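You operate a simulated robot arm through the tools that you are given. There is no shell and no other tool. Be economical: measure what you need, move in short steps, check, and stop when the job is done.

Carry out the task below with a simulated robot arm. There is one attempt and no reset: what you move stays moved.

TASK
Measure insert number 3 and sort it by size.
Fine: it stands in the holder of its size; close the caliper after; the other inserts stay.

Only the result counts: the job must be done as asked and must still hold three seconds after the hand-in. Knocking over, shifting, dropping, spilling or breaking anything else fails it.

THE ROBOT
A 7-joint arm with a two-finger parallel gripper, fixed in place. Base frame: the origin is at the foot of the arm, x ahead of it, y to its left, z up; the work surface is at about z = 0.75. Lengths are in m, angles in degrees, forces in N, time in s.
With the tool pointing down near the work surface it reaches from about 0.34 to 0.76 m from the base axis. Its first joint turns from -115.0 to 115.0 degrees. Payload 3.91 kg.
Tool frame: the origin (TCP) lies between the finger pads and is the grasp point; the fingertips stand 0.03 m ahead of it; z points along the fingers, y is the line along which they close. The gripper opens to 0.11 m. The fingers are 0.02 m wide and 0.01 m thick; the gripper's body (0.048 by 0.112 m) begins 0.055 m behind the TCP.
Orientation is that of the tool frame in the base frame, as [roll, pitch, yaw] about the fixed x, y, z axes, in that order (R = Rz(yaw) Ry(pitch) Rx(roll)). With the fingers straight down and closing along the base's y, the tool's x points along the base's -x, its y along +y and its z along -z.

THE INTERFACE
- The arm moves only by the tool drive_tool. Its argument "steps" is a list of rows, each a list of 3 entries, a list of its own where there are three numbers: the shift along the tool's x, y, z in m, then the turn, a rotation vector about the tool's x, y, z in degrees, then the opening, from 0 (shut) to 1 (fully open). In form: [[[x, y, z], [wx, wy, wz], grip], ...]. A call has 1 to 20 rows; each row shifts and turns the commanded pose from where the row before left it, along the tool's axes as they then stand. A row lasts 0.2 s, in which the tool goes at most 0.05 m and 8.6 degrees; a call with a longer step from one row to the next is refused whole, and so is a gripper value outside its range. A pose out of reach is approached as far as the arm can. The call stops where the force on the tool passes 40 N (or 10 N more than at its start, if that is more) or the arm is blocked; 0.2 s more then pass. The fingers move at their own pace (about 0.108 m/s each) and stop on an object; they squeeze with about 32 N. The grip force told is the motor's: it shows also when the fingers shut on nothing. Time passes only in rows, and 0.2 s behind the last, so rows that do not move let the fingers close. It gives the time, the measured TCP pose, the force on the tool (base axes), the opening and the grip force at its end, in the units of the frame above (readings bear some noise).
- Cameras (640 x 400 px; columns grow to the right, rows downward): "scene" is fixed at [0.0515, 0.5009, 1.3118]; the picture's right is [-0.08, -1.00, 0.00], its down [-0.60, 0.05, -0.80] and it looks along [0.79, -0.07, -0.60] (base axes); focal length 314 px, centre (320, 200). "wrist" rides on the gripper at [0.072, 0.017, -0.103] in the tool frame; the picture's right is [-0.23, 0.97, 0.00], its down [-0.76, -0.18, -0.62] and it looks along [-0.61, -0.14, 0.78] (tool axes); focal length 222 px, centre (320, 200). There is no depth. A picture from a camera that has moved, and an enlarged one, comes with that camera's place and axes in the base frame and with its lens.
- snapshot(camera): a new picture of that camera. It takes no simulated time.
- lift_body(by): slides the trunk up (or, below 0, down) by that many m; the arm rides with it, the base frame stays. It gives what a move gives, with no picture.
- inspect(camera, box): a new picture of the part [left, top, right, bottom] of that camera's present view, enlarged. It takes no simulated time.
- close_job(): hands the job in; it is judged then, once.

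Go step by step. Nothing tells you positions but the pictures and the camera data: compare them with the known pose of the tool, close in by small moves and look again before you grip or let go. The budget is 120 turns and 76 pictures, counting those below and the enlarged ones. Unless the task says otherwise, let go and move clear before handing in, and close with one line.

The tools are called after "Emit:" as name(argument=value, ...) on one line, values as JSON. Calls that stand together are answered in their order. drive_tool: Moves the arm, as the interface text tells. Its arguments: {"type":"object","properties":{"steps":{"type":"array","items":{"type":"array"}}},"required":["steps"]} The other tools are called the same way: lift_body (by) slides the trunk up or down; snapshot (camera) takes a picture; inspect (camera, box) takes an enlarged picture of a part of a camera's view; close_job () hands the job in.

At the start:

```text
time_s: 0.0
eef_pos: [0.6267, 0.1812, 1.0194]
orientation: [-180.0, 0.0, -180.0]
wrist_force: [-0.2, -0.3, 0.5]
width: 0.11
gripper_force: 0.1
trunk travel left (down, up): [-0.675, 0.315]
```

scene: 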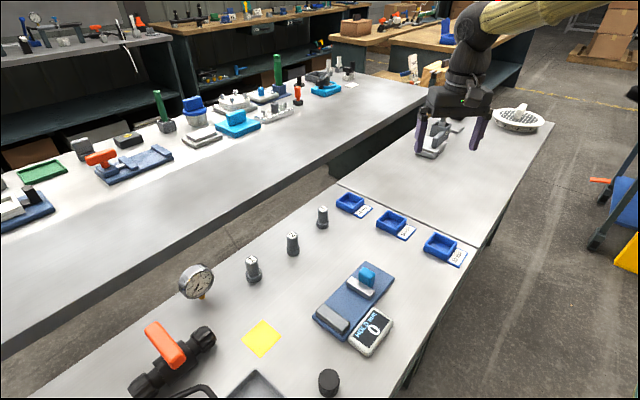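
wrist: 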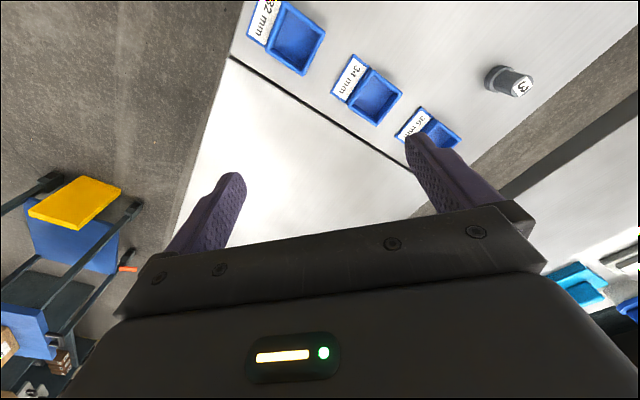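

I see three inserts, three blue holders with labels, and a caliper with a display. I'll enlarge the scene to read the details.

Emit:
inspect(camera="scene", box=[300, 180, 480, 292])

Emit:
inspect(camera="scene", box=[220, 190, 350, 290])

Emit:
inspect(camera="scene", box=[290, 250, 430, 370])

```text
3.56 times, centred on (390, 236) of scene
camera zoom: at [0.0515, 0.5009, 1.3118], right [-0.08, -1.0, 0.0], down [-0.6, 0.05, -0.8], along [0.79, -0.07, -0.6], focal length 1115 px, centre (71, 72)
```

zoom: 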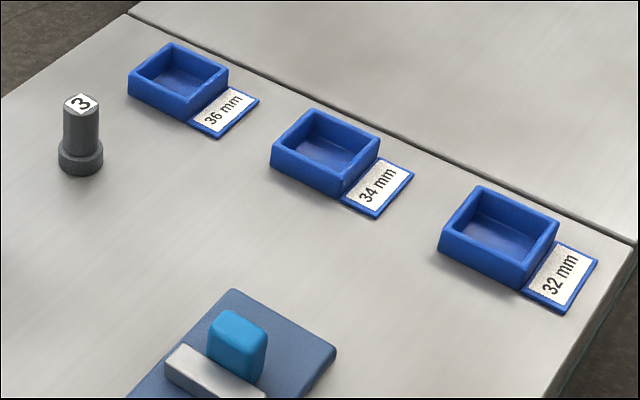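

```text
4.00 times, centred on (285, 240) of scene
camera zoom: at [0.0515, 0.5009, 1.3118], right [-0.08, -1.0, 0.0], down [-0.6, 0.05, -0.8], along [0.79, -0.07, -0.6], focal length 1254 px, centre (460, 40)
```

zoom: 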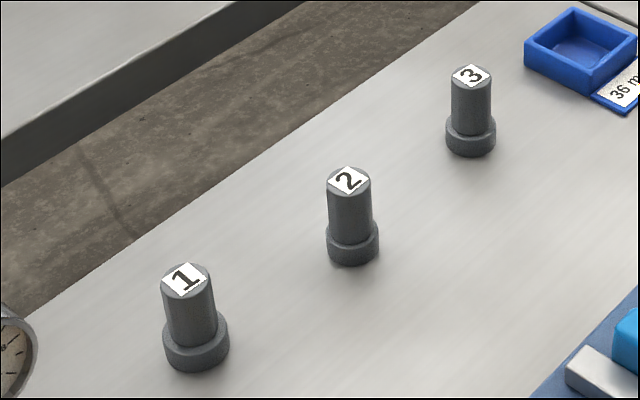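

```text
3.33 times, centred on (360, 310) of scene
camera zoom: at [0.0515, 0.5009, 1.3118], right [-0.08, -1.0, 0.0], down [-0.6, 0.05, -0.8], along [0.79, -0.07, -0.6], focal length 1045 px, centre (187, -167)
```

zoom: 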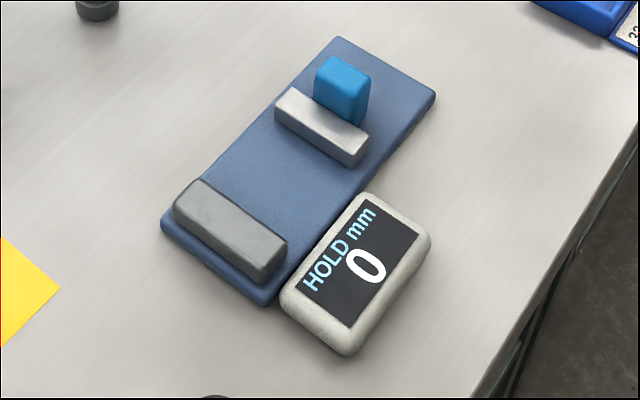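

Insert 3 appears to stand near (0.676, 0.442), the holders 36/34/32 near (0.76,0.355), (0.667,0.258), (0.572,0.16), and the caliper around (0.44,0.39), axis at 45°. I go above insert 3 to check reach and position.

Emit:
drive_tool(steps=[[[-0.006, 0.0325, 0.012], [0, 0, 0], 1], [[-0.006, 0.0325, 0.012], [0, 0, 0], 1], [[-0.006, 0.0325, 0.012], [0, 0, 0], 1], [[-0.006, 0.0325, 0.012], [0, 0, 0], 1], [[-0.006, 0.0325, 0.012], [0, 0, 0], 1], [[-0.006, 0.0325, 0.012], [0, 0, 0], 1], [[-0.006, 0.0325, 0.012], [0, 0, 0], 1], [[-0.007, 0.0325, 0.012], [0, 0, 0], 1], [[0, 0, 0], [0, 0, 0], 1], [[0, 0, 0], [0, 0, 0], 1]])

Emit:
snapshot(camera="wrist")

Emit:
snapshot(camera="scene")

```text
time_s: 2.2
eef_pos: [0.6315, 0.4047, 0.9203]
orientation: [-180.0, 0.1, -180.0]
wrist_force: [-0.6, 0.4, 1.4]
width: 0.11
gripper_force: 0.0
out of reach, approached as far as the arm can: row 6, 7, 8
trunk travel left (down, up): [-0.675, 0.315]
```

```text
70 pictures are left
camera wrist: at [0.559, 0.4224, 1.0232], right [0.23, 0.97, 0.0], down [0.76, -0.18, 0.62], along [0.61, -0.14, -0.78], focal length 222 px, centre (320, 200)
```

wrist: 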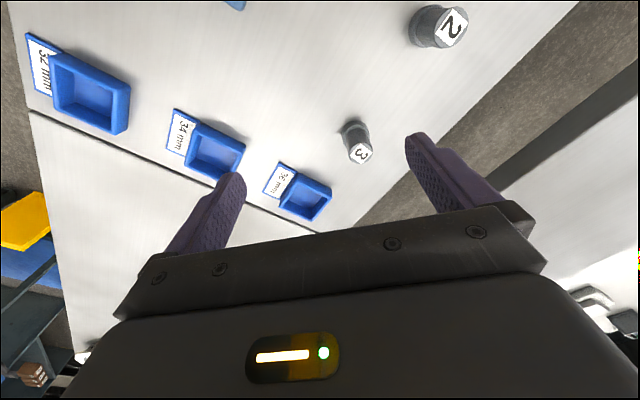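

```text
69 pictures are left
```

scene: 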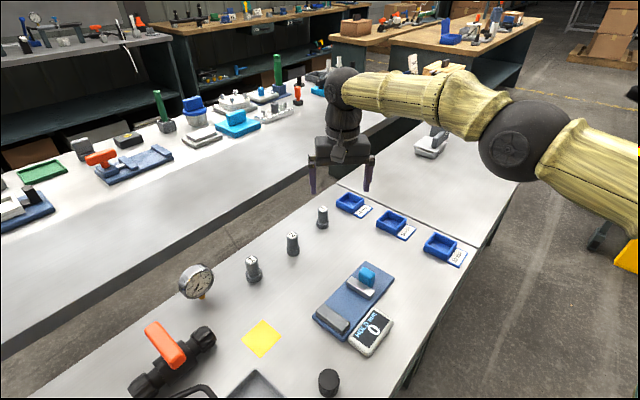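

Insert 3 is confirmed at about (0.675, 0.437), radius ≈0.805, beyond straight-down reach. I'll turn the tool to face radially and tilt it outward to extend the reach.

Emit:
drive_tool(steps=[[[0, 0, 0], [0, 0, -8.25], 1], [[0, 0, 0], [0, 0, -8.25], 1], [[0, 0, 0], [0, 0, -8.25], 1], [[0, 0, 0], [0, 0, -8.25], 1], [[0, 0, 0], [0, -8.0, 0], 1], [[0, 0, 0], [0, -8.0, 0], 1], [[0, 0, 0], [0, -8.0, 0], 1], [[0, 0, 0], [0, 0, 0], 1], [[0, 0, 0], [0, 0, 0], 1]])

Emit:
snapshot(camera="wrist")

```text
time_s: 4.2
eef_pos: [0.6321, 0.4064, 0.9218]
orientation: [-180.0, 24.0, -147.0]
wrist_force: [0.7, 1.1, 0.4]
width: 0.11
gripper_force: 0.1
trunk travel left (down, up): [-0.675, 0.315]
```

```text
68 pictures are left
camera wrist: at [0.5312, 0.3613, 0.9857], right [-0.36, 0.93, 0.09], down [0.47, 0.09, 0.88], along [0.81, 0.36, -0.47], focal length 222 px, centre (320, 200)
```

wrist: 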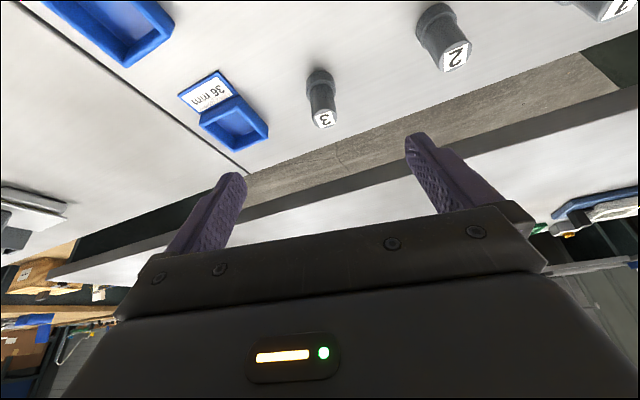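

The tilt holds the TCP at its place and gives margin. I lower straight down first (about 9 cm), then look.

Emit:
drive_tool(steps=[[[0.0073, 0, 0.0164], [0, 0, 0], 1], [[0.0073, 0, 0.0164], [0, 0, 0], 1], [[0.0073, 0, 0.0164], [0, 0, 0], 1], [[0.0073, 0, 0.0164], [0, 0, 0], 1], [[0.0073, 0, 0.0164], [0, 0, 0], 1], [[0, 0, 0], [0, 0, 0], 1]])

Emit:
snapshot(camera="wrist")

Emit:
snapshot(camera="scene")

```text
time_s: 5.6
eef_pos: [0.6318, 0.4062, 0.8316]
orientation: [-179.9, 24.2, -147.0]
wrist_force: [-0.1, -0.5, 0.3]
width: 0.11
gripper_force: 0.1
trunk travel left (down, up): [-0.675, 0.315]
```

```text
67 pictures are left
camera wrist: at [0.5319, 0.362, 0.8964], right [-0.36, 0.93, 0.09], down [0.47, 0.09, 0.88], along [0.81, 0.36, -0.47], focal length 222 px, centre (320, 200)
```

wrist: 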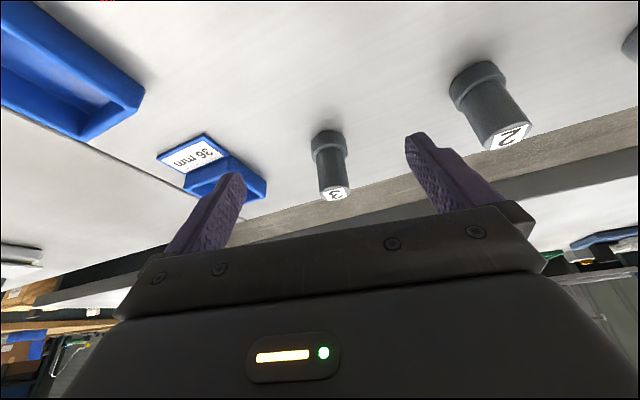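

```text
66 pictures are left
```

scene: 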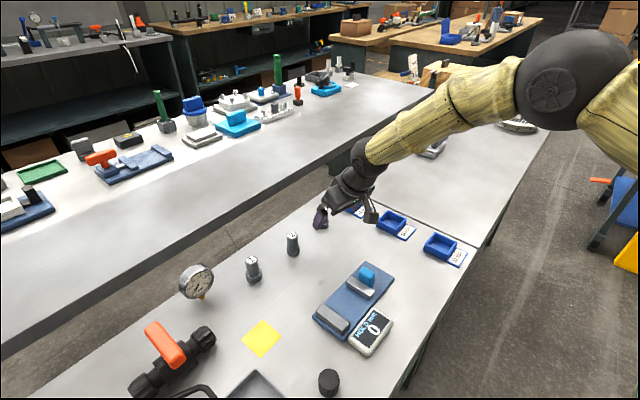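

Insert 3 stands about 54 mm ahead along the tool's radial direction and is 4 mm off centre. I'll advance around it with fingers open, then look before closing.

Emit:
drive_tool(steps=[[[-0.008, 0.001, 0.0101], [0, 0, 0], 1], [[-0.008, 0.001, 0.0101], [0, 0, 0], 1], [[-0.008, 0.001, 0.0101], [0, 0, 0], 1], [[-0.008, 0.001, 0.0101], [0, 0, 0], 1], [[0, 0, 0], [0, 0, 0], 1]])

Emit:
snapshot(camera="wrist")

Emit:
inspect(camera="scene", box=[280, 160, 400, 235])

```text
time_s: 6.8
eef_pos: [0.6694, 0.4353, 0.807]
orientation: [-180.0, 23.9, -147.1]
wrist_force: [0.0, 0.7, -0.5]
width: 0.1103
gripper_force: 0.1
trunk travel left (down, up): [-0.675, 0.315]
```

```text
65 pictures are left
camera wrist: at [0.5687, 0.3903, 0.8716], right [-0.36, 0.93, 0.09], down [0.47, 0.09, 0.88], along [0.81, 0.36, -0.47], focal length 222 px, centre (320, 200)
```

wrist: 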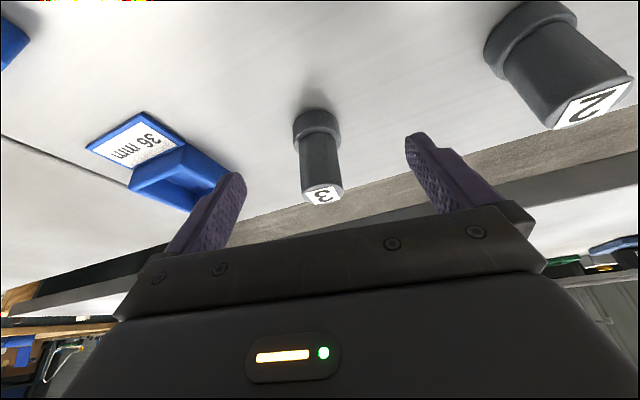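

```text
5.33 times, centred on (340, 198) of scene
camera zoom: at [0.0515, 0.5009, 1.3118], right [-0.08, -1.0, 0.0], down [-0.6, 0.05, -0.8], along [0.79, -0.07, -0.6], focal length 1672 px, centre (213, 213)
```

zoom: 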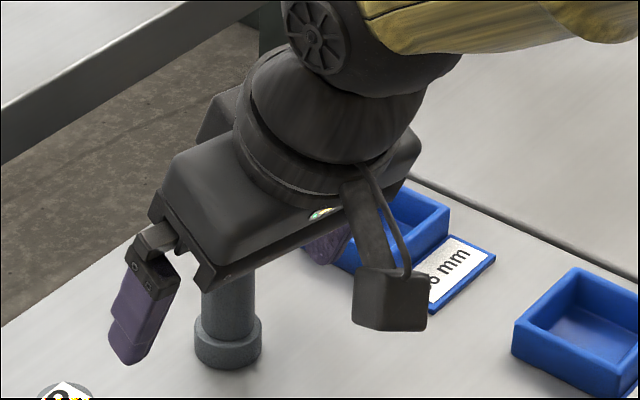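

The insert is centred between the fingers, with the TCP about 8 mm short of its axis as intended. I close now.

Emit:
drive_tool(steps=[[[0, 0, 0], [0, 0, 0], 0], [[0, 0, 0], [0, 0, 0], 0], [[0, 0, 0], [0, 0, 0], 0], [[0, 0, 0], [0, 0, 0], 0]])

Emit:
snapshot(camera="wrist")

```text
time_s: 7.8
eef_pos: [0.6697, 0.4356, 0.8073]
orientation: [-179.9, 24.0, -146.9]
wrist_force: [0.0, -0.3, 0.5]
width: 0.0249
gripper_force: 32.3
trunk travel left (down, up): [-0.675, 0.315]
```

```text
63 pictures are left
camera wrist: at [0.5687, 0.3902, 0.8716], right [-0.36, 0.93, 0.09], down [0.47, 0.09, 0.88], along [0.81, 0.36, -0.47], focal length 222 px, centre (320, 200)
```

wrist: 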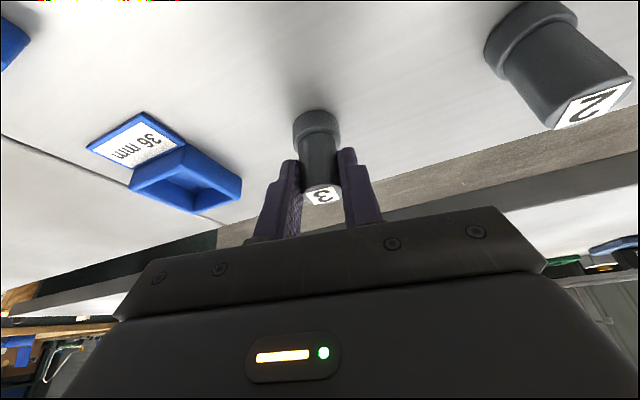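

Insert 3 is gripped (body about 25 mm). I lift it and retract above the caliper's inner side to see the jaws.

Emit:
drive_tool(steps=[[[-0.0053, 0, -0.0119], [0, 0, 0], 0], [[-0.0106, 0, -0.0238], [0, 0, 0], 0], [[-0.0106, 0, -0.0238], [0, 0, 0], 0], [[-0.0106, 0, -0.0238], [0, 0, 0], 0], [[-0.0106, 0, -0.0238], [0, 0, 0], 0], [[-0.0106, 0, -0.0238], [0, 0, 0], 0], [[0.03, 0, -0.0136], [0, 0, 0], 0], [[0.03, 0, -0.0136], [0, 0, 0], 0], [[0.03, 0, -0.0136], [0, 0, 0], 0], [[0.03, 0, -0.0136], [0, 0, 0], 0], [[0.03, 0, -0.0136], [0, 0, 0], 0], [[0.03, 0, -0.0136], [0, 0, 0], 0], [[0, 0, 0], [0, 0, 0], 0]])

Emit:
snapshot(camera="wrist")

Emit:
snapshot(camera="scene")

```text
time_s: 10.6
eef_pos: [0.5041, 0.3252, 0.955]
orientation: [-179.9, 24.0, -147.0]
wrist_force: [0.1, -0.3, -0.3]
width: 0.0249
gripper_force: 32.2
trunk travel left (down, up): [-0.675, 0.315]
```

```text
62 pictures are left
camera wrist: at [0.4024, 0.2811, 1.0191], right [-0.36, 0.93, 0.09], down [0.47, 0.09, 0.88], along [0.81, 0.36, -0.47], focal length 222 px, centre (320, 200)
```

wrist: 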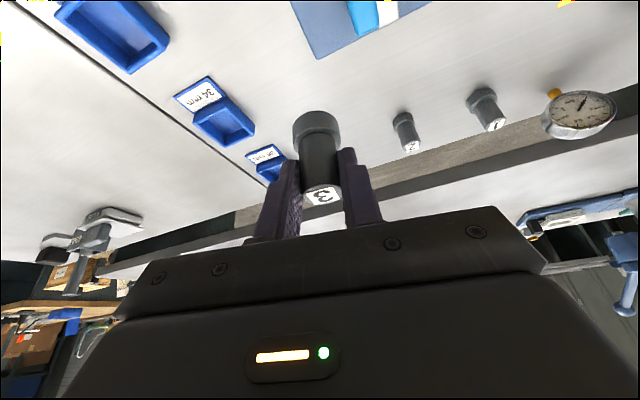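

```text
61 pictures are left
```

scene: 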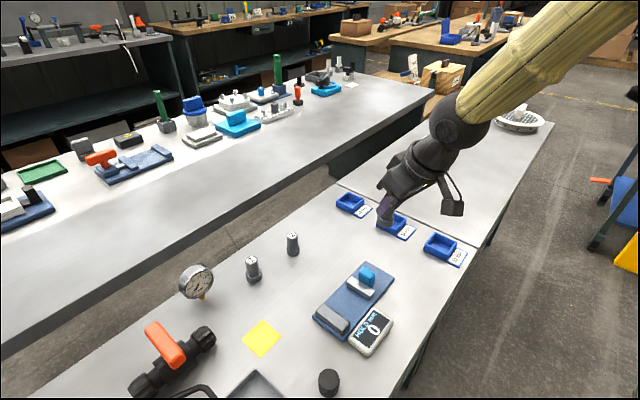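

I enlarge the caliper more tightly to get its jaw positions.

Emit:
inspect(camera="scene", box=[304, 256, 400, 346])

```text
4.44 times, centred on (352, 301) of scene
camera zoom: at [0.0515, 0.5009, 1.3118], right [-0.08, -1.0, 0.0], down [-0.6, 0.05, -0.8], along [0.79, -0.07, -0.6], focal length 1394 px, centre (178, -249)
```

zoom: 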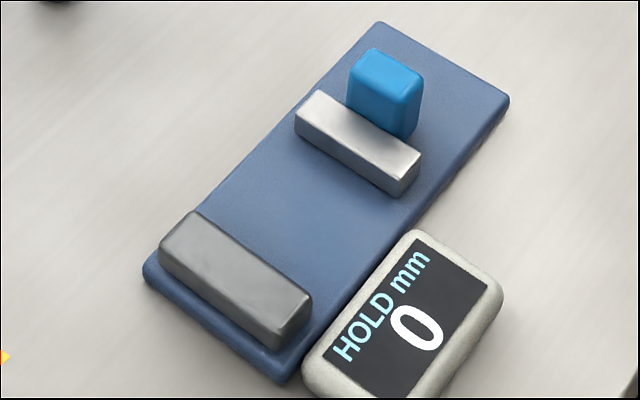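

The jaw gap is about 74 mm, centred near (0.425, 0.415), with jaws around 12–15 mm tall. I turn the tool in line with the caliper axis (keeping the insert upright), shift over the gap and lower part way.

Emit:
drive_tool(steps=[[[0, 0, 0], [-2.44, 0, -5.48], 0], [[0, 0, 0], [-2.44, 0, -5.48], 0], [[0, 0.0298, 0], [0, 0, 0], 0], [[0, 0.0298, 0], [0, 0, 0], 0], [[0, 0.0298, 0], [0, 0, 0], 0], [[0, 0.0298, 0], [0, 0, 0], 0], [[0.0097, 0, 0.0217], [0, 0, 0], 0], [[0.0097, 0, 0.0217], [0, 0, 0], 0], [[0.0097, 0, 0.0217], [0, 0, 0], 0], [[0.0061, 0, 0.0137], [0, 0, 0], 0], [[0, 0, 0], [0, 0, 0], 0]])

Emit:
snapshot(camera="wrist")

Emit:
inspect(camera="scene", box=[280, 230, 424, 330])

```text
time_s: 13.0
eef_pos: [0.4192, 0.4112, 0.8667]
orientation: [-179.9, 23.9, -134.9]
wrist_force: [-0.6, 0.4, -0.4]
width: 0.0245
gripper_force: 32.3
trunk travel left (down, up): [-0.675, 0.315]
```

```text
59 pictures are left
camera wrist: at [0.3283, 0.3471, 0.9303], right [-0.54, 0.84, 0.09], down [0.44, 0.19, 0.88], along [0.72, 0.52, -0.47], focal length 222 px, centre (320, 200)
```

wrist: 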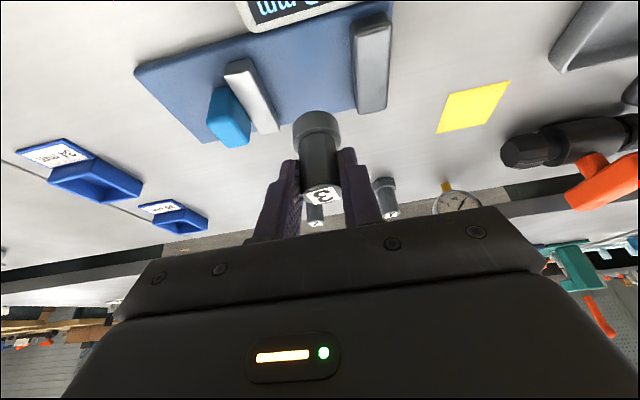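

```text
4.00 times, centred on (352, 280) of scene
camera zoom: at [0.0515, 0.5009, 1.3118], right [-0.08, -1.0, 0.0], down [-0.6, 0.05, -0.8], along [0.79, -0.07, -0.6], focal length 1254 px, centre (192, -120)
```

zoom: 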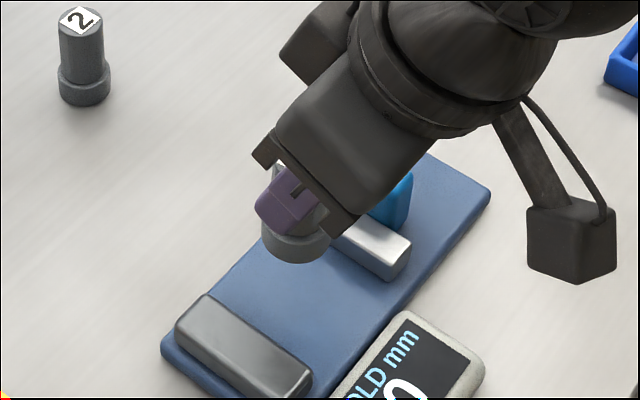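

The insert hangs over the gap, centred within a few mm of both jaws. I descend to about 5 mm above the plate.

Emit:
drive_tool(steps=[[[0.0063, -0.0005, 0.0142], [0, 0, 0], 0], [[0.0063, -0.0005, 0.0142], [0, 0, 0], 0], [[0.0063, -0.0005, 0.0142], [0, 0, 0], 0], [[0, 0, 0], [0, 0, 0], 0]])

Emit:
snapshot(camera="wrist")

Emit:
inspect(camera="scene", box=[290, 250, 406, 330])

```text
time_s: 14.0
eef_pos: [0.4202, 0.4111, 0.8195]
orientation: [-179.9, 24.0, -135.0]
wrist_force: [-0.3, -1.0, 0.2]
width: 0.0247
gripper_force: 32.4
trunk travel left (down, up): [-0.675, 0.315]
```

```text
57 pictures are left
camera wrist: at [0.3298, 0.3458, 0.8837], right [-0.54, 0.84, 0.09], down [0.44, 0.19, 0.88], along [0.72, 0.52, -0.47], focal length 222 px, centre (320, 200)
```

wrist: 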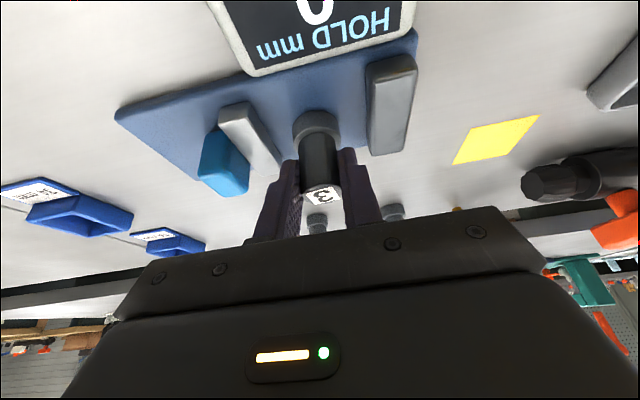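

```text
5.00 times, centred on (348, 290) of scene
camera zoom: at [0.0515, 0.5009, 1.3118], right [-0.08, -1.0, 0.0], down [-0.6, 0.05, -0.8], along [0.79, -0.07, -0.6], focal length 1568 px, centre (180, -250)
```

zoom: 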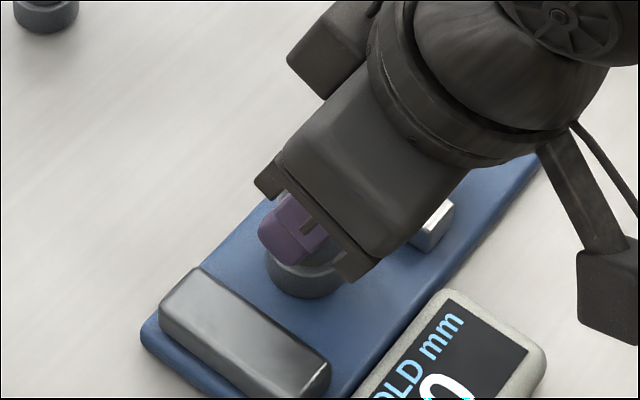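

Nearly on the plate. I continue with millimetre steps and watch the force.

Emit:
drive_tool(steps=[[[0.0004, 0, 0.0009], [0, 0, 0], 0], [[0.0004, 0, 0.0009], [0, 0, 0], 0], [[0.0004, 0, 0.0009], [0, 0, 0], 0], [[0, 0, 0], [0, 0, 0], 0]])

```text
time_s: 15.0
eef_pos: [0.4195, 0.4091, 0.8202]
orientation: [-180.0, 24.4, -135.0]
wrist_force: [-2.6, -1.9, 22.6]
width: 0.025
gripper_force: 31.8
trunk travel left (down, up): [-0.675, 0.315]
```

Contact at 22 N: the insert is on the plate. I relieve the press and open partially to 44 mm so the fingers stay within the gap.

Emit:
drive_tool(steps=[[[-0.0008, 0, -0.0018], [0, 0, 0], 0], [[0, 0, 0], [0, 0, 0], 0], [[0, 0, 0], [0, 0, 0], 0.3], [[0, 0, 0], [0, 0, 0], 0.42], [[0, 0, 0], [0, 0, 0], 0.42]])

Emit:
snapshot(camera="wrist")

```text
time_s: 16.2
eef_pos: [0.4203, 0.4103, 0.8176]
orientation: [-180.0, 24.0, -135.0]
wrist_force: [0.2, -0.1, -0.4]
width: 0.0463
gripper_force: 0.0
trunk travel left (down, up): [-0.675, 0.315]
```

```text
55 pictures are left
camera wrist: at [0.3304, 0.3458, 0.8828], right [-0.54, 0.84, 0.09], down [0.44, 0.19, 0.88], along [0.72, 0.52, -0.47], focal length 222 px, centre (320, 200)
```

wrist: 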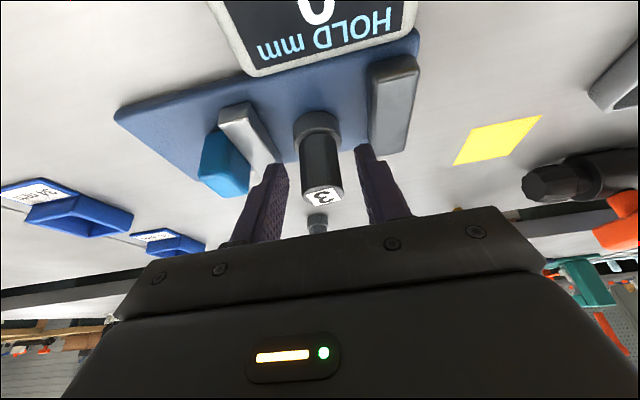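

Insert 3 stands free in the gap. I lift straight up, shift behind the blue thumb block, close the fingers and look.

Emit:
drive_tool(steps=[[[-0.0041, 0, -0.0091], [0, 0, 0], 0.42], [[-0.0081, 0, -0.0183], [0, 0, 0], 0.42], [[-0.0122, 0, -0.0274], [0, 0, 0], 0.42], [[-0.0122, 0, -0.0274], [0, 0, 0], 0.42], [[-0.0122, 0, -0.0274], [0, 0, 0], 0.42], [[0, -0.03, 0], [0, 0, 0], 0.2], [[0, -0.03, 0], [0, 0, 0], 0], [[0, -0.03, 0], [0, 0, 0], 0], [[0, -0.03, 0], [0, 0, 0], 0], [[0, 0, 0], [0, 0, 0], 0]])

Emit:
snapshot(camera="wrist")

Emit:
inspect(camera="scene", box=[300, 246, 412, 350])

```text
time_s: 18.4
eef_pos: [0.5052, 0.3247, 0.939]
orientation: [180.0, 24.0, -135.0]
wrist_force: [-0.9, 0.3, -0.1]
width: 0.0
gripper_force: 32.0
trunk travel left (down, up): [-0.675, 0.315]
```

```text
54 pictures are left
camera wrist: at [0.4164, 0.2598, 1.0038], right [-0.54, 0.83, 0.09], down [0.44, 0.19, 0.88], along [0.72, 0.52, -0.47], focal length 222 px, centre (320, 200)
```

wrist: 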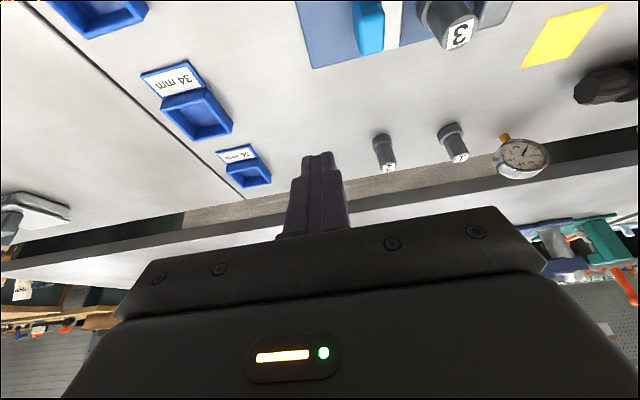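

```text
3.85 times, centred on (356, 298) of scene
camera zoom: at [0.0515, 0.5009, 1.3118], right [-0.08, -1.0, 0.0], down [-0.6, 0.05, -0.8], along [0.79, -0.07, -0.6], focal length 1206 px, centre (182, -177)
```

zoom: 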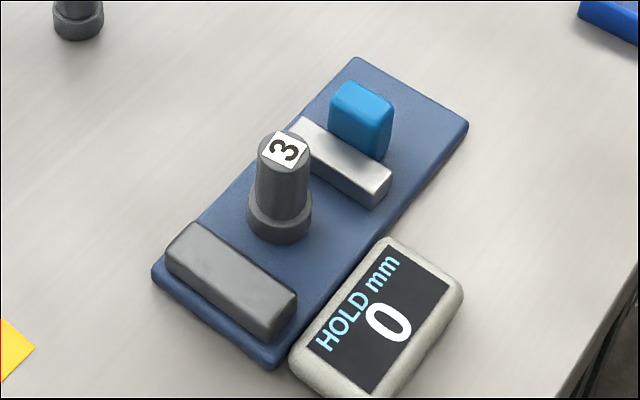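

The insert stands well between the jaws. I descend with closed fingers behind the thumb block.

Emit:
drive_tool(steps=[[[0.0107, 0, 0.0239], [0, 0, 0], 0], [[0.0107, 0, 0.0239], [0, 0, 0], 0], [[0.0107, 0, 0.0239], [0, 0, 0], 0], [[0.0107, 0, 0.0239], [0, 0, 0], 0], [[0.0104, 0, 0.0232], [0, 0, 0], 0], [[0, 0, 0], [0, 0, 0], 0]])

Emit:
snapshot(camera="wrist")

Emit:
inspect(camera="scene", box=[310, 236, 422, 340])

```text
time_s: 19.8
eef_pos: [0.5056, 0.3255, 0.8073]
orientation: [-179.9, 24.0, -135.0]
wrist_force: [0.0, -0.2, 0.4]
width: 0.0003
gripper_force: 32.5
trunk travel left (down, up): [-0.675, 0.315]
```

```text
52 pictures are left
camera wrist: at [0.4158, 0.2611, 0.873], right [-0.54, 0.84, 0.09], down [0.44, 0.19, 0.88], along [0.72, 0.52, -0.47], focal length 222 px, centre (320, 200)
```

wrist: 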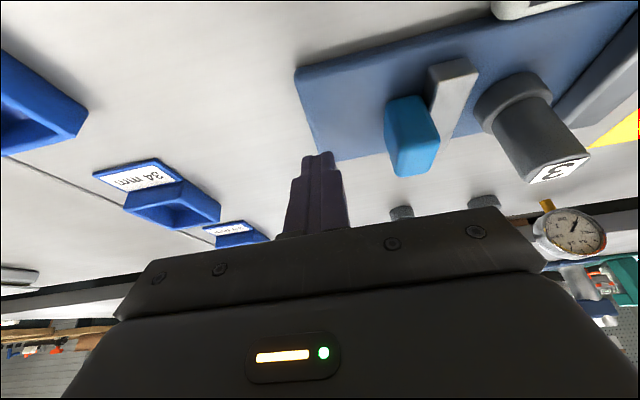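

```text
3.85 times, centred on (366, 288) of scene
camera zoom: at [0.0515, 0.5009, 1.3118], right [-0.08, -1.0, 0.0], down [-0.6, 0.05, -0.8], along [0.79, -0.07, -0.6], focal length 1206 px, centre (143, -138)
```

zoom: 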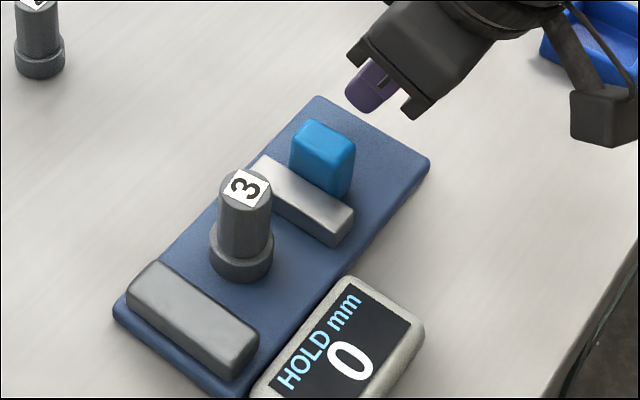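

Fingers are lined up behind the thumb. I push it toward the fixed jaw in small steps.

Emit:
drive_tool(steps=[[[0, 0.01, 0], [0, 0, 0], 0], [[0, 0.01, 0], [0, 0, 0], 0], [[0, 0.008, 0], [0, 0, 0], 0], [[0, 0.008, 0], [0, 0, 0], 0], [[0, 0.006, 0], [0, 0, 0], 0], [[0, 0.006, 0], [0, 0, 0], 0], [[0, 0, 0], [0, 0, 0], 0]])

Emit:
inspect(camera="scene", box=[300, 240, 412, 344])

```text
time_s: 21.4
eef_pos: [0.4711, 0.3597, 0.8094]
orientation: [-179.9, 24.0, -135.0]
wrist_force: [0.6, 0.0, -0.8]
width: 0.0
gripper_force: 31.5
trunk travel left (down, up): [-0.675, 0.315]
```

```text
3.85 times, centred on (356, 292) of scene
camera zoom: at [0.0515, 0.5009, 1.3118], right [-0.08, -1.0, 0.0], down [-0.6, 0.05, -0.8], along [0.79, -0.07, -0.6], focal length 1206 px, centre (182, -154)
```

zoom: 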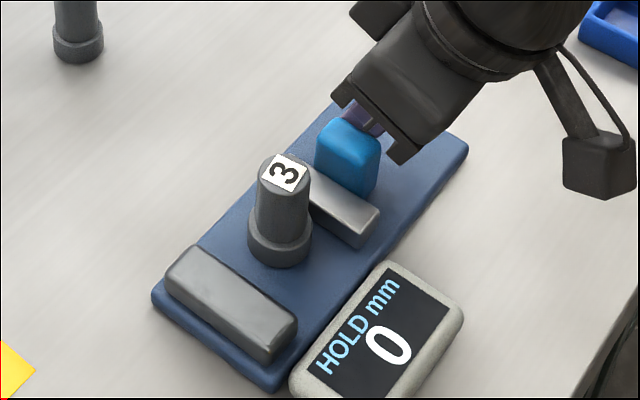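

The slider moves freely. Continue in small steps toward the insert.

Emit:
drive_tool(steps=[[[0, 0.005, 0], [0, 0, 0], 0], [[0, 0.005, 0], [0, 0, 0], 0], [[0, 0.005, 0], [0, 0, 0], 0], [[0, 0.004, 0], [0, 0, 0], 0], [[0, 0, 0], [0, 0, 0], 0]])

Emit:
inspect(camera="scene", box=[300, 240, 412, 344])

```text
time_s: 22.6
eef_pos: [0.4566, 0.372, 0.8091]
orientation: [-179.9, 24.0, -135.0]
wrist_force: [-0.8, 0.1, 0.6]
width: 0.0
gripper_force: 32.0
trunk travel left (down, up): [-0.675, 0.315]
```

```text
3.85 times, centred on (356, 292) of scene
camera zoom: at [0.0515, 0.5009, 1.3118], right [-0.08, -1.0, 0.0], down [-0.6, 0.05, -0.8], along [0.79, -0.07, -0.6], focal length 1206 px, centre (182, -154)
```

zoom: 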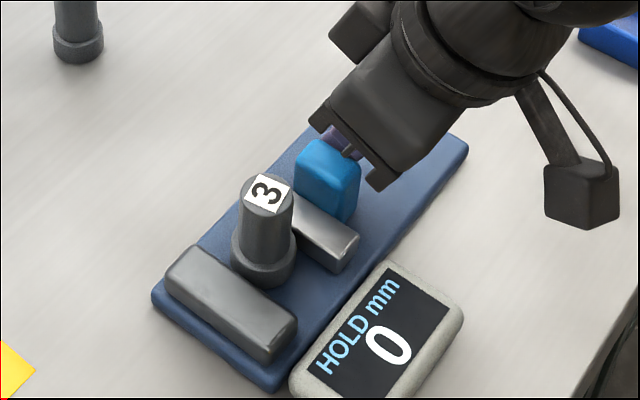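

The jaw now touches the insert and slides it; about 1 cm remains to the fixed jaw. I continue in fine steps.

Emit:
drive_tool(steps=[[[0, 0.003, 0], [0, 0, 0], 0], [[0, 0.003, 0], [0, 0, 0], 0], [[0, 0.002, 0], [0, 0, 0], 0], [[0, 0.002, 0], [0, 0, 0], 0], [[0, 0, 0], [0, 0, 0], 0]])

Emit:
inspect(camera="scene", box=[300, 240, 412, 344])

```text
time_s: 23.8
eef_pos: [0.452, 0.3759, 0.8095]
orientation: [-180.0, 24.0, -135.1]
wrist_force: [13.5, -17.2, 2.6]
width: 0.0001
gripper_force: 31.9
trunk travel left (down, up): [-0.675, 0.315]
```

```text
3.85 times, centred on (356, 292) of scene
camera zoom: at [0.0515, 0.5009, 1.3118], right [-0.08, -1.0, 0.0], down [-0.6, 0.05, -0.8], along [0.79, -0.07, -0.6], focal length 1206 px, centre (182, -154)
```

zoom: 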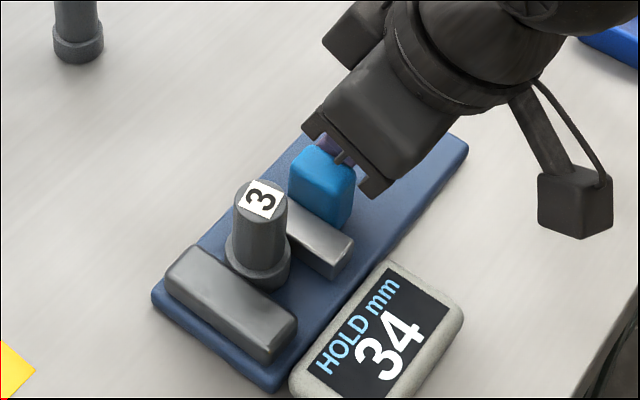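

The display reads 34 mm, so insert 3 belongs in the 34 holder. I back off, raise, untilt the tool and turn it so that the fingers close across the caliper axis.

Emit:
drive_tool(steps=[[[0, -0.01, 0], [0, 0, 0], 0], [[0, -0.02, 0], [0, 0, 0], 0], [[0, -0.02, 0], [0, 0, 0], 0], [[-0.0102, 0, -0.0228], [0, 0, 0], 0], [[-0.0122, 0, -0.0274], [0, 0, 0], 0], [[-0.0122, 0, -0.0274], [0, 0, 0], 0], [[-0.0122, 0, -0.0274], [0, 0, 0], 0], [[0, 0, 0], [0, 8, 0], 0], [[0, 0, 0], [0, 8, 0], 0], [[0, 0, 0], [0, 8, 0], 0], [[0, 0, 0], [0, 0, 0], 0]])

Emit:
drive_tool(steps=[[[0, 0, 0], [0, 0, 8.2], 0.3], [[0, 0, 0], [0, 0, 8.2], 0.5], [[0, 0, 0], [0, 0, 8.2], 0.6], [[0, 0, 0], [0, 0, 8.2], 0.6], [[0, 0, 0], [0, 0, 8.2], 0.6], [[0, 0, 0], [0, 0, 8.2], 0.6], [[0, 0, 0], [0, 0, 8.2], 0.6], [[0, 0, 0], [0, 0, 8.2], 0.6], [[0, 0, 0], [0, 0, 8.2], 0.6], [[0, 0, 0], [0, 0, 8.2], 0.6], [[0, 0, 0], [0, 0, 8.0], 0.6], [[0, 0, 0], [0, 0, 0], 0.6]])

Emit:
snapshot(camera="wrist")

Emit:
inspect(camera="scene", box=[300, 240, 412, 344])

```text
time_s: 26.2
eef_pos: [0.4849, 0.3452, 0.9244]
orientation: [-179.8, 0.1, -135.0]
wrist_force: [0.3, -0.3, -1.4]
width: 0.0
gripper_force: 32.0
trunk travel left (down, up): [-0.675, 0.315]
```

```text
time_s: 28.8
eef_pos: [0.4845, 0.3448, 0.9233]
orientation: [-179.9, 0.1, 134.7]
wrist_force: [0.6, -0.1, 0.4]
width: 0.0662
gripper_force: 0.1
trunk travel left (down, up): [-0.675, 0.315]
```

```text
47 pictures are left
camera wrist: at [0.4456, 0.408, 1.0268], right [0.85, 0.53, 0.0], down [0.41, -0.67, 0.62], along [0.33, -0.53, -0.78], focal length 222 px, centre (320, 200)
```

wrist: 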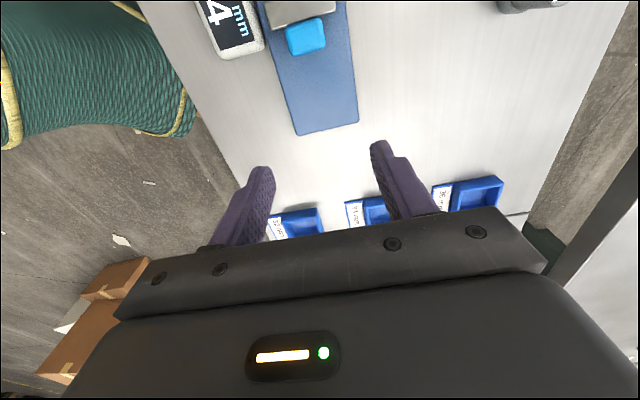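

```text
3.85 times, centred on (356, 292) of scene
camera zoom: at [0.0515, 0.5009, 1.3118], right [-0.08, -1.0, 0.0], down [-0.6, 0.05, -0.8], along [0.79, -0.07, -0.6], focal length 1206 px, centre (182, -154)
```

zoom: 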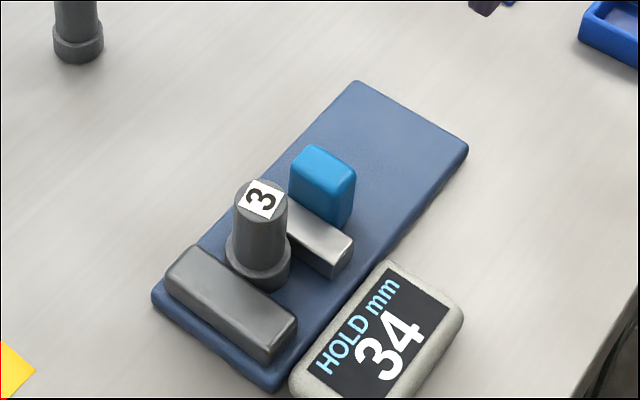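

34 stands on hold. I move the vertical tool over insert 3 and look.

Emit:
drive_tool(steps=[[[0.0283, 0.0022, 0], [0, 0, 0], 0.6], [[0.0283, 0.0022, 0], [0, 0, 0], 0.6], [[0.0283, 0.0022, 0], [0, 0, 0], 0.6], [[0.0283, 0.0022, 0], [0, 0, 0], 0.6], [[0, 0, 0.02], [0, 0, 0], 0.6], [[0, 0, 0.02], [0, 0, 0], 0.6], [[0, 0, 0], [0, 0, 0], 0.6]])

Emit:
snapshot(camera="wrist")

Emit:
inspect(camera="scene", box=[290, 220, 430, 340])

```text
time_s: 30.4
eef_pos: [0.412, 0.4309, 0.8835]
orientation: [180.0, 0.1, 135.0]
wrist_force: [0.3, -0.2, 0.2]
width: 0.0665
gripper_force: 0.1
trunk travel left (down, up): [-0.675, 0.315]
```

```text
45 pictures are left
camera wrist: at [0.3724, 0.4934, 0.9863], right [0.85, 0.53, 0.0], down [0.41, -0.66, 0.62], along [0.33, -0.53, -0.78], focal length 222 px, centre (320, 200)
```

wrist: 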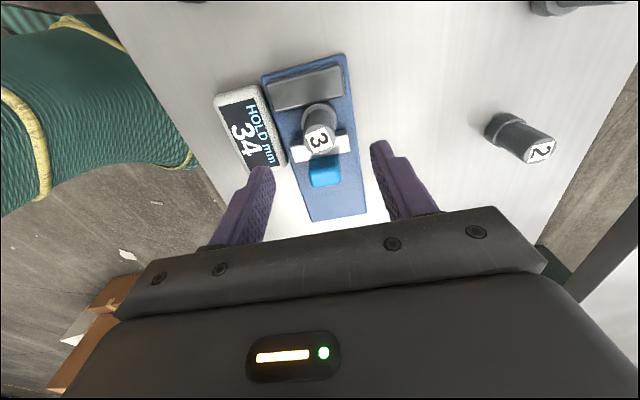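

```text
3.33 times, centred on (360, 280) of scene
camera zoom: at [0.0515, 0.5009, 1.3118], right [-0.08, -1.0, 0.0], down [-0.6, 0.05, -0.8], along [0.79, -0.07, -0.6], focal length 1045 px, centre (187, -67)
```

zoom: 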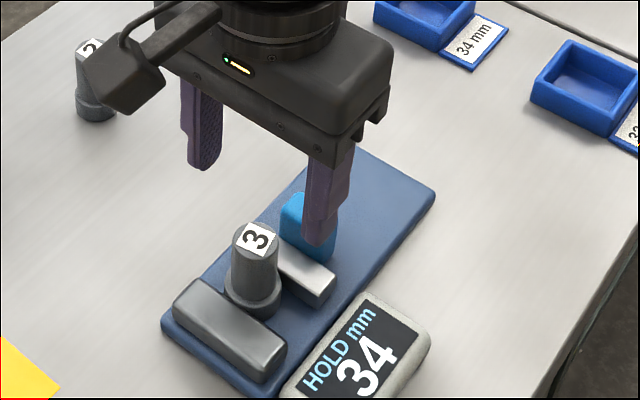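

The tool is centred over the insert within a millimetre. I narrow the opening, descend over it, and then check.

Emit:
drive_tool(steps=[[[0, 0, 0], [0, 0, 0], 0.45], [[0, 0, 0.015], [0, 0, 0], 0.45], [[0, 0, 0.015], [0, 0, 0], 0.45], [[0, 0, 0.015], [0, 0, 0], 0.45], [[0, 0, 0.0155], [0, 0, 0], 0.45], [[0, 0, 0], [0, 0, 0], 0.45]])

Emit:
snapshot(camera="wrist")

```text
time_s: 31.8
eef_pos: [0.4125, 0.431, 0.8214]
orientation: [179.9, 0.2, 135.0]
wrist_force: [0.1, 0.5, -0.2]
width: 0.0493
gripper_force: 0.0
trunk travel left (down, up): [-0.675, 0.315]
```

```text
43 pictures are left
camera wrist: at [0.3719, 0.4946, 0.926], right [0.85, 0.53, 0.0], down [0.41, -0.66, 0.62], along [0.33, -0.53, -0.78], focal length 222 px, centre (320, 200)
```

wrist: 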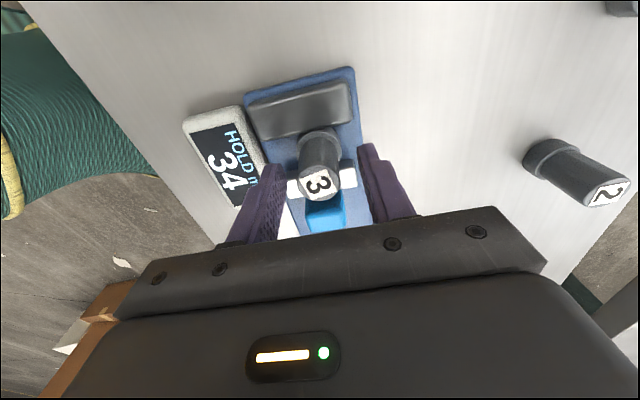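

Fingers flank the insert. I close and lift it straight out.

Emit:
drive_tool(steps=[[[0, 0, 0], [0, 0, 0], 0], [[0, 0, 0], [0, 0, 0], 0], [[0, 0, 0], [0, 0, 0], 0], [[0, 0, -0.005], [0, 0, 0], 0], [[0, 0, -0.01], [0, 0, 0], 0], [[0, 0, -0.02], [0, 0, 0], 0], [[0, 0, -0.02], [0, 0, 0], 0], [[0, 0, -0.03], [0, 0, 0], 0], [[0, 0, -0.03], [0, 0, 0], 0], [[0, 0, 0], [0, 0, 0], 0]])

Emit:
snapshot(camera="wrist")

Emit:
inspect(camera="scene", box=[290, 190, 430, 340])

```text
time_s: 34.0
eef_pos: [0.4117, 0.4306, 0.9365]
orientation: [180.0, 0.0, 135.0]
wrist_force: [0.3, 0.0, -0.3]
width: 0.0244
gripper_force: 31.6
trunk travel left (down, up): [-0.675, 0.315]
```

```text
42 pictures are left
camera wrist: at [0.3713, 0.4938, 1.0406], right [0.85, 0.53, 0.0], down [0.41, -0.66, 0.62], along [0.33, -0.53, -0.78], focal length 222 px, centre (320, 200)
```

wrist: 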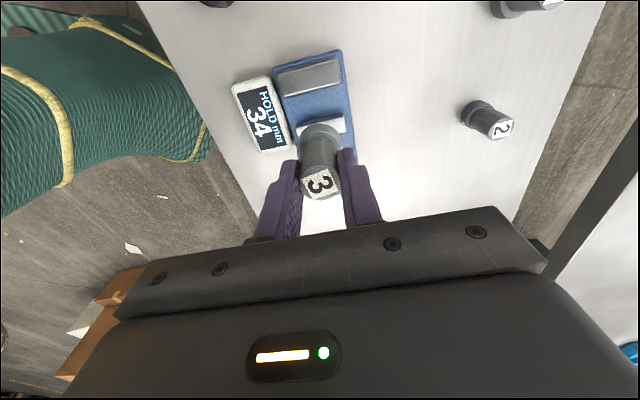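

```text
2.67 times, centred on (360, 265) of scene
camera zoom: at [0.0515, 0.5009, 1.3118], right [-0.08, -1.0, 0.0], down [-0.6, 0.05, -0.8], along [0.79, -0.07, -0.6], focal length 836 px, centre (213, 27)
```

zoom: 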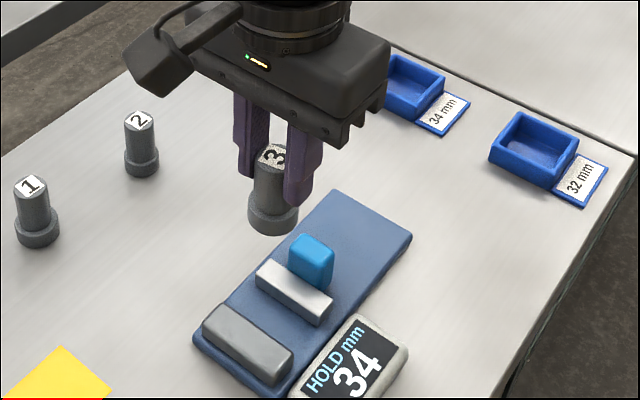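

Insert 3 is held upright; caliper now open at 34. I carry the insert toward the 34 holder, stopping short to view it.

Emit:
drive_tool(steps=[[[-0.0294, 0.0071, 0], [0, 0, 0], 0], [[-0.0294, 0.0071, 0], [0, 0, 0], 0], [[-0.0294, 0.0071, 0], [0, 0, 0], 0], [[-0.0294, 0.0071, 0], [0, 0, 0], 0], [[-0.0294, 0.0071, 0], [0, 0, 0], 0], [[-0.0294, 0.0071, 0], [0, 0, 0], 0], [[-0.0294, 0.0071, 0], [0, 0, 0], 0], [[-0.0294, 0.0071, 0], [0, 0, 0], 0], [[0, 0, 0], [0, 0, 0], 0]])

Emit:
snapshot(camera="wrist")

Emit:
inspect(camera="scene", box=[340, 170, 452, 250])

```text
time_s: 36.0
eef_pos: [0.6191, 0.3044, 0.9391]
orientation: [180.0, 0.1, 135.0]
wrist_force: [-1.0, -0.6, -0.4]
width: 0.0245
gripper_force: 31.9
trunk travel left (down, up): [-0.675, 0.315]
```

```text
40 pictures are left
camera wrist: at [0.578, 0.3682, 1.0414], right [0.85, 0.53, 0.0], down [0.41, -0.66, 0.62], along [0.33, -0.53, -0.78], focal length 222 px, centre (320, 200)
```

wrist: 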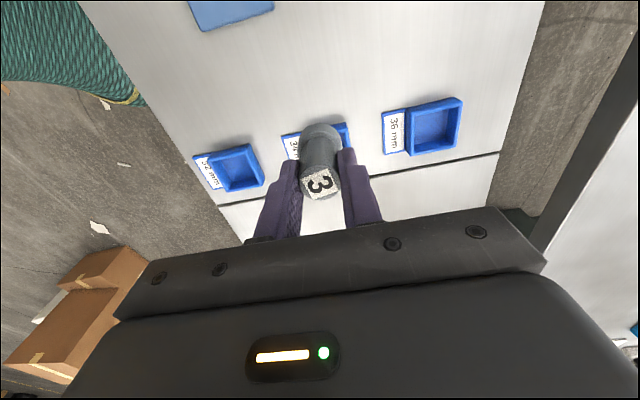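

```text
5.00 times, centred on (396, 210) of scene
camera zoom: at [0.0515, 0.5009, 1.3118], right [-0.08, -1.0, 0.0], down [-0.6, 0.05, -0.8], along [0.79, -0.07, -0.6], focal length 1568 px, centre (-60, 150)
```

zoom: 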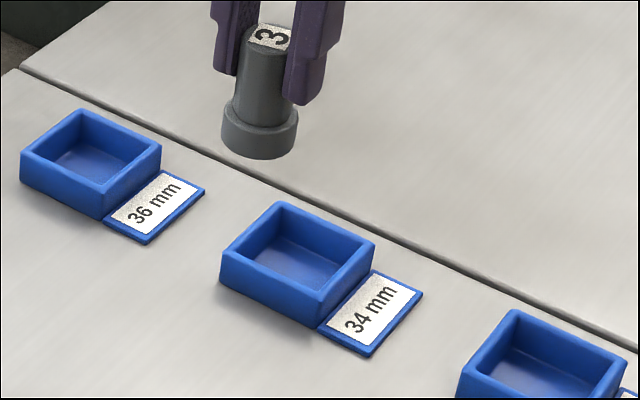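

The 34 holder's centre is near (0.662, 0.259). I move over it and lower until the insert base is a few cm above the rim.

Emit:
drive_tool(steps=[[[-0.0208, -0.0005, 0], [0, 0, 0], 0], [[-0.0208, -0.0005, 0], [0, 0, 0], 0], [[-0.0207, -0.0006, 0], [0, 0, 0], 0], [[0, 0, 0.025], [0, 0, 0], 0], [[0, 0, 0.025], [0, 0, 0], 0], [[0, 0, 0.025], [0, 0, 0], 0], [[0, 0, 0], [0, 0, 0], 0]])

Emit:
snapshot(camera="wrist")

Emit:
inspect(camera="scene", box=[352, 180, 432, 240])

```text
time_s: 37.6
eef_pos: [0.6616, 0.2601, 0.8623]
orientation: [-180.0, 0.0, 135.0]
wrist_force: [0.3, 0.5, -0.4]
width: 0.0244
gripper_force: 31.9
trunk travel left (down, up): [-0.675, 0.315]
```

```text
38 pictures are left
camera wrist: at [0.6221, 0.3232, 0.9657], right [0.85, 0.53, 0.0], down [0.41, -0.66, 0.62], along [0.33, -0.53, -0.78], focal length 222 px, centre (320, 200)
```

wrist: 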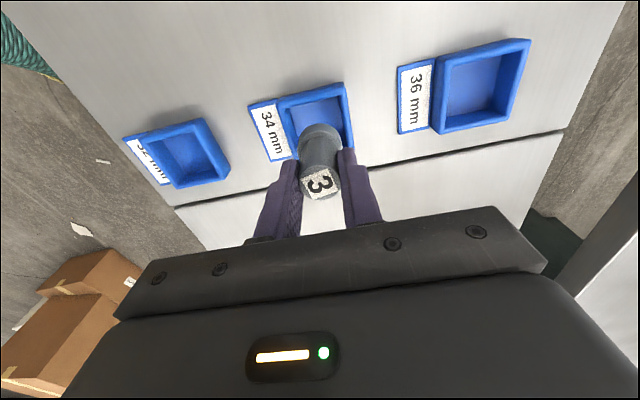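

```text
6.67 times, centred on (392, 210) of scene
camera zoom: at [0.0515, 0.5009, 1.3118], right [-0.08, -1.0, 0.0], down [-0.6, 0.05, -0.8], along [0.79, -0.07, -0.6], focal length 2091 px, centre (-160, 133)
```

zoom: 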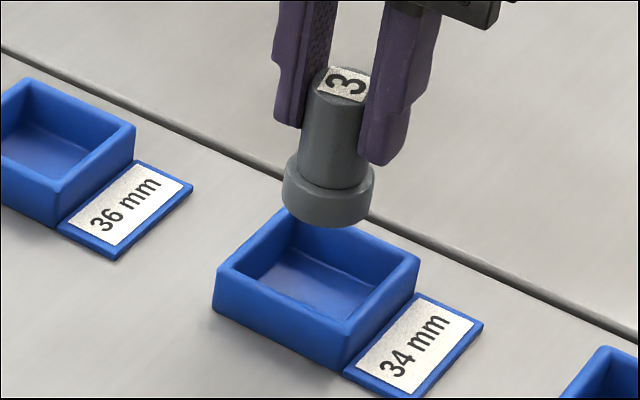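

Both cameras place the holder centre within 2 mm of the insert's axis. I shift 1.5 mm and lower to just above the rim.

Emit:
drive_tool(steps=[[[0.0015, 0, 0.009], [0, 0, 0], 0], [[0, 0, 0.009], [0, 0, 0], 0], [[0, 0, 0.007], [0, 0, 0], 0], [[0, 0, 0], [0, 0, 0], 0]])

Emit:
inspect(camera="wrist", box=[220, 50, 420, 210])

Emit:
inspect(camera="scene", box=[352, 190, 432, 250])

```text
time_s: 38.6
eef_pos: [0.6602, 0.2602, 0.8383]
orientation: [-179.9, 0.1, 135.0]
wrist_force: [0.3, -0.8, 0.5]
width: 0.0245
gripper_force: 32.1
trunk travel left (down, up): [-0.675, 0.315]
```

```text
2.50 times, centred on (320, 130) of wrist
camera zoom: at [0.6196, 0.3243, 0.9413], right [0.85, 0.53, 0.0], down [0.41, -0.66, 0.62], along [0.33, -0.53, -0.78], focal length 555 px, centre (320, 375)
```

zoom: 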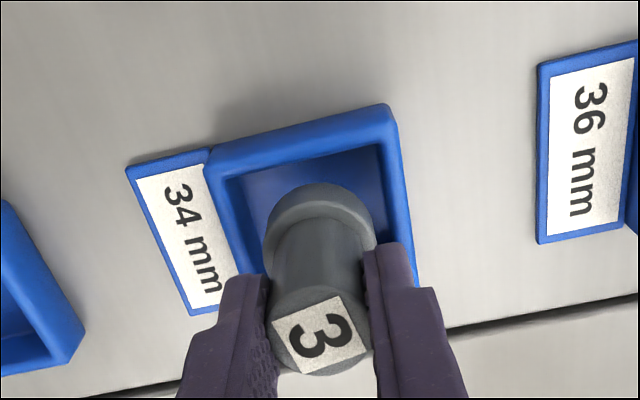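

```text
6.67 times, centred on (392, 220) of scene
camera zoom: at [0.0515, 0.5009, 1.3118], right [-0.08, -1.0, 0.0], down [-0.6, 0.05, -0.8], along [0.79, -0.07, -0.6], focal length 2091 px, centre (-160, 67)
```

zoom: 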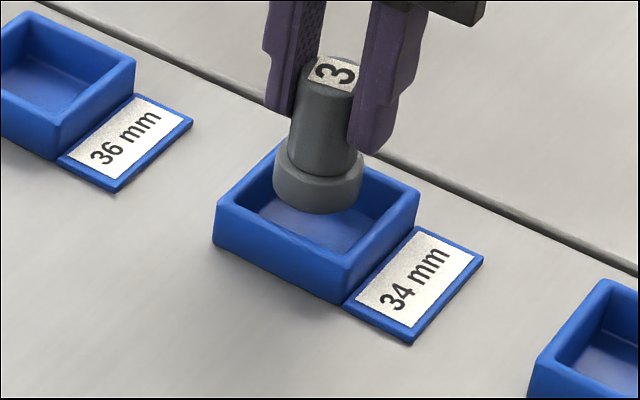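

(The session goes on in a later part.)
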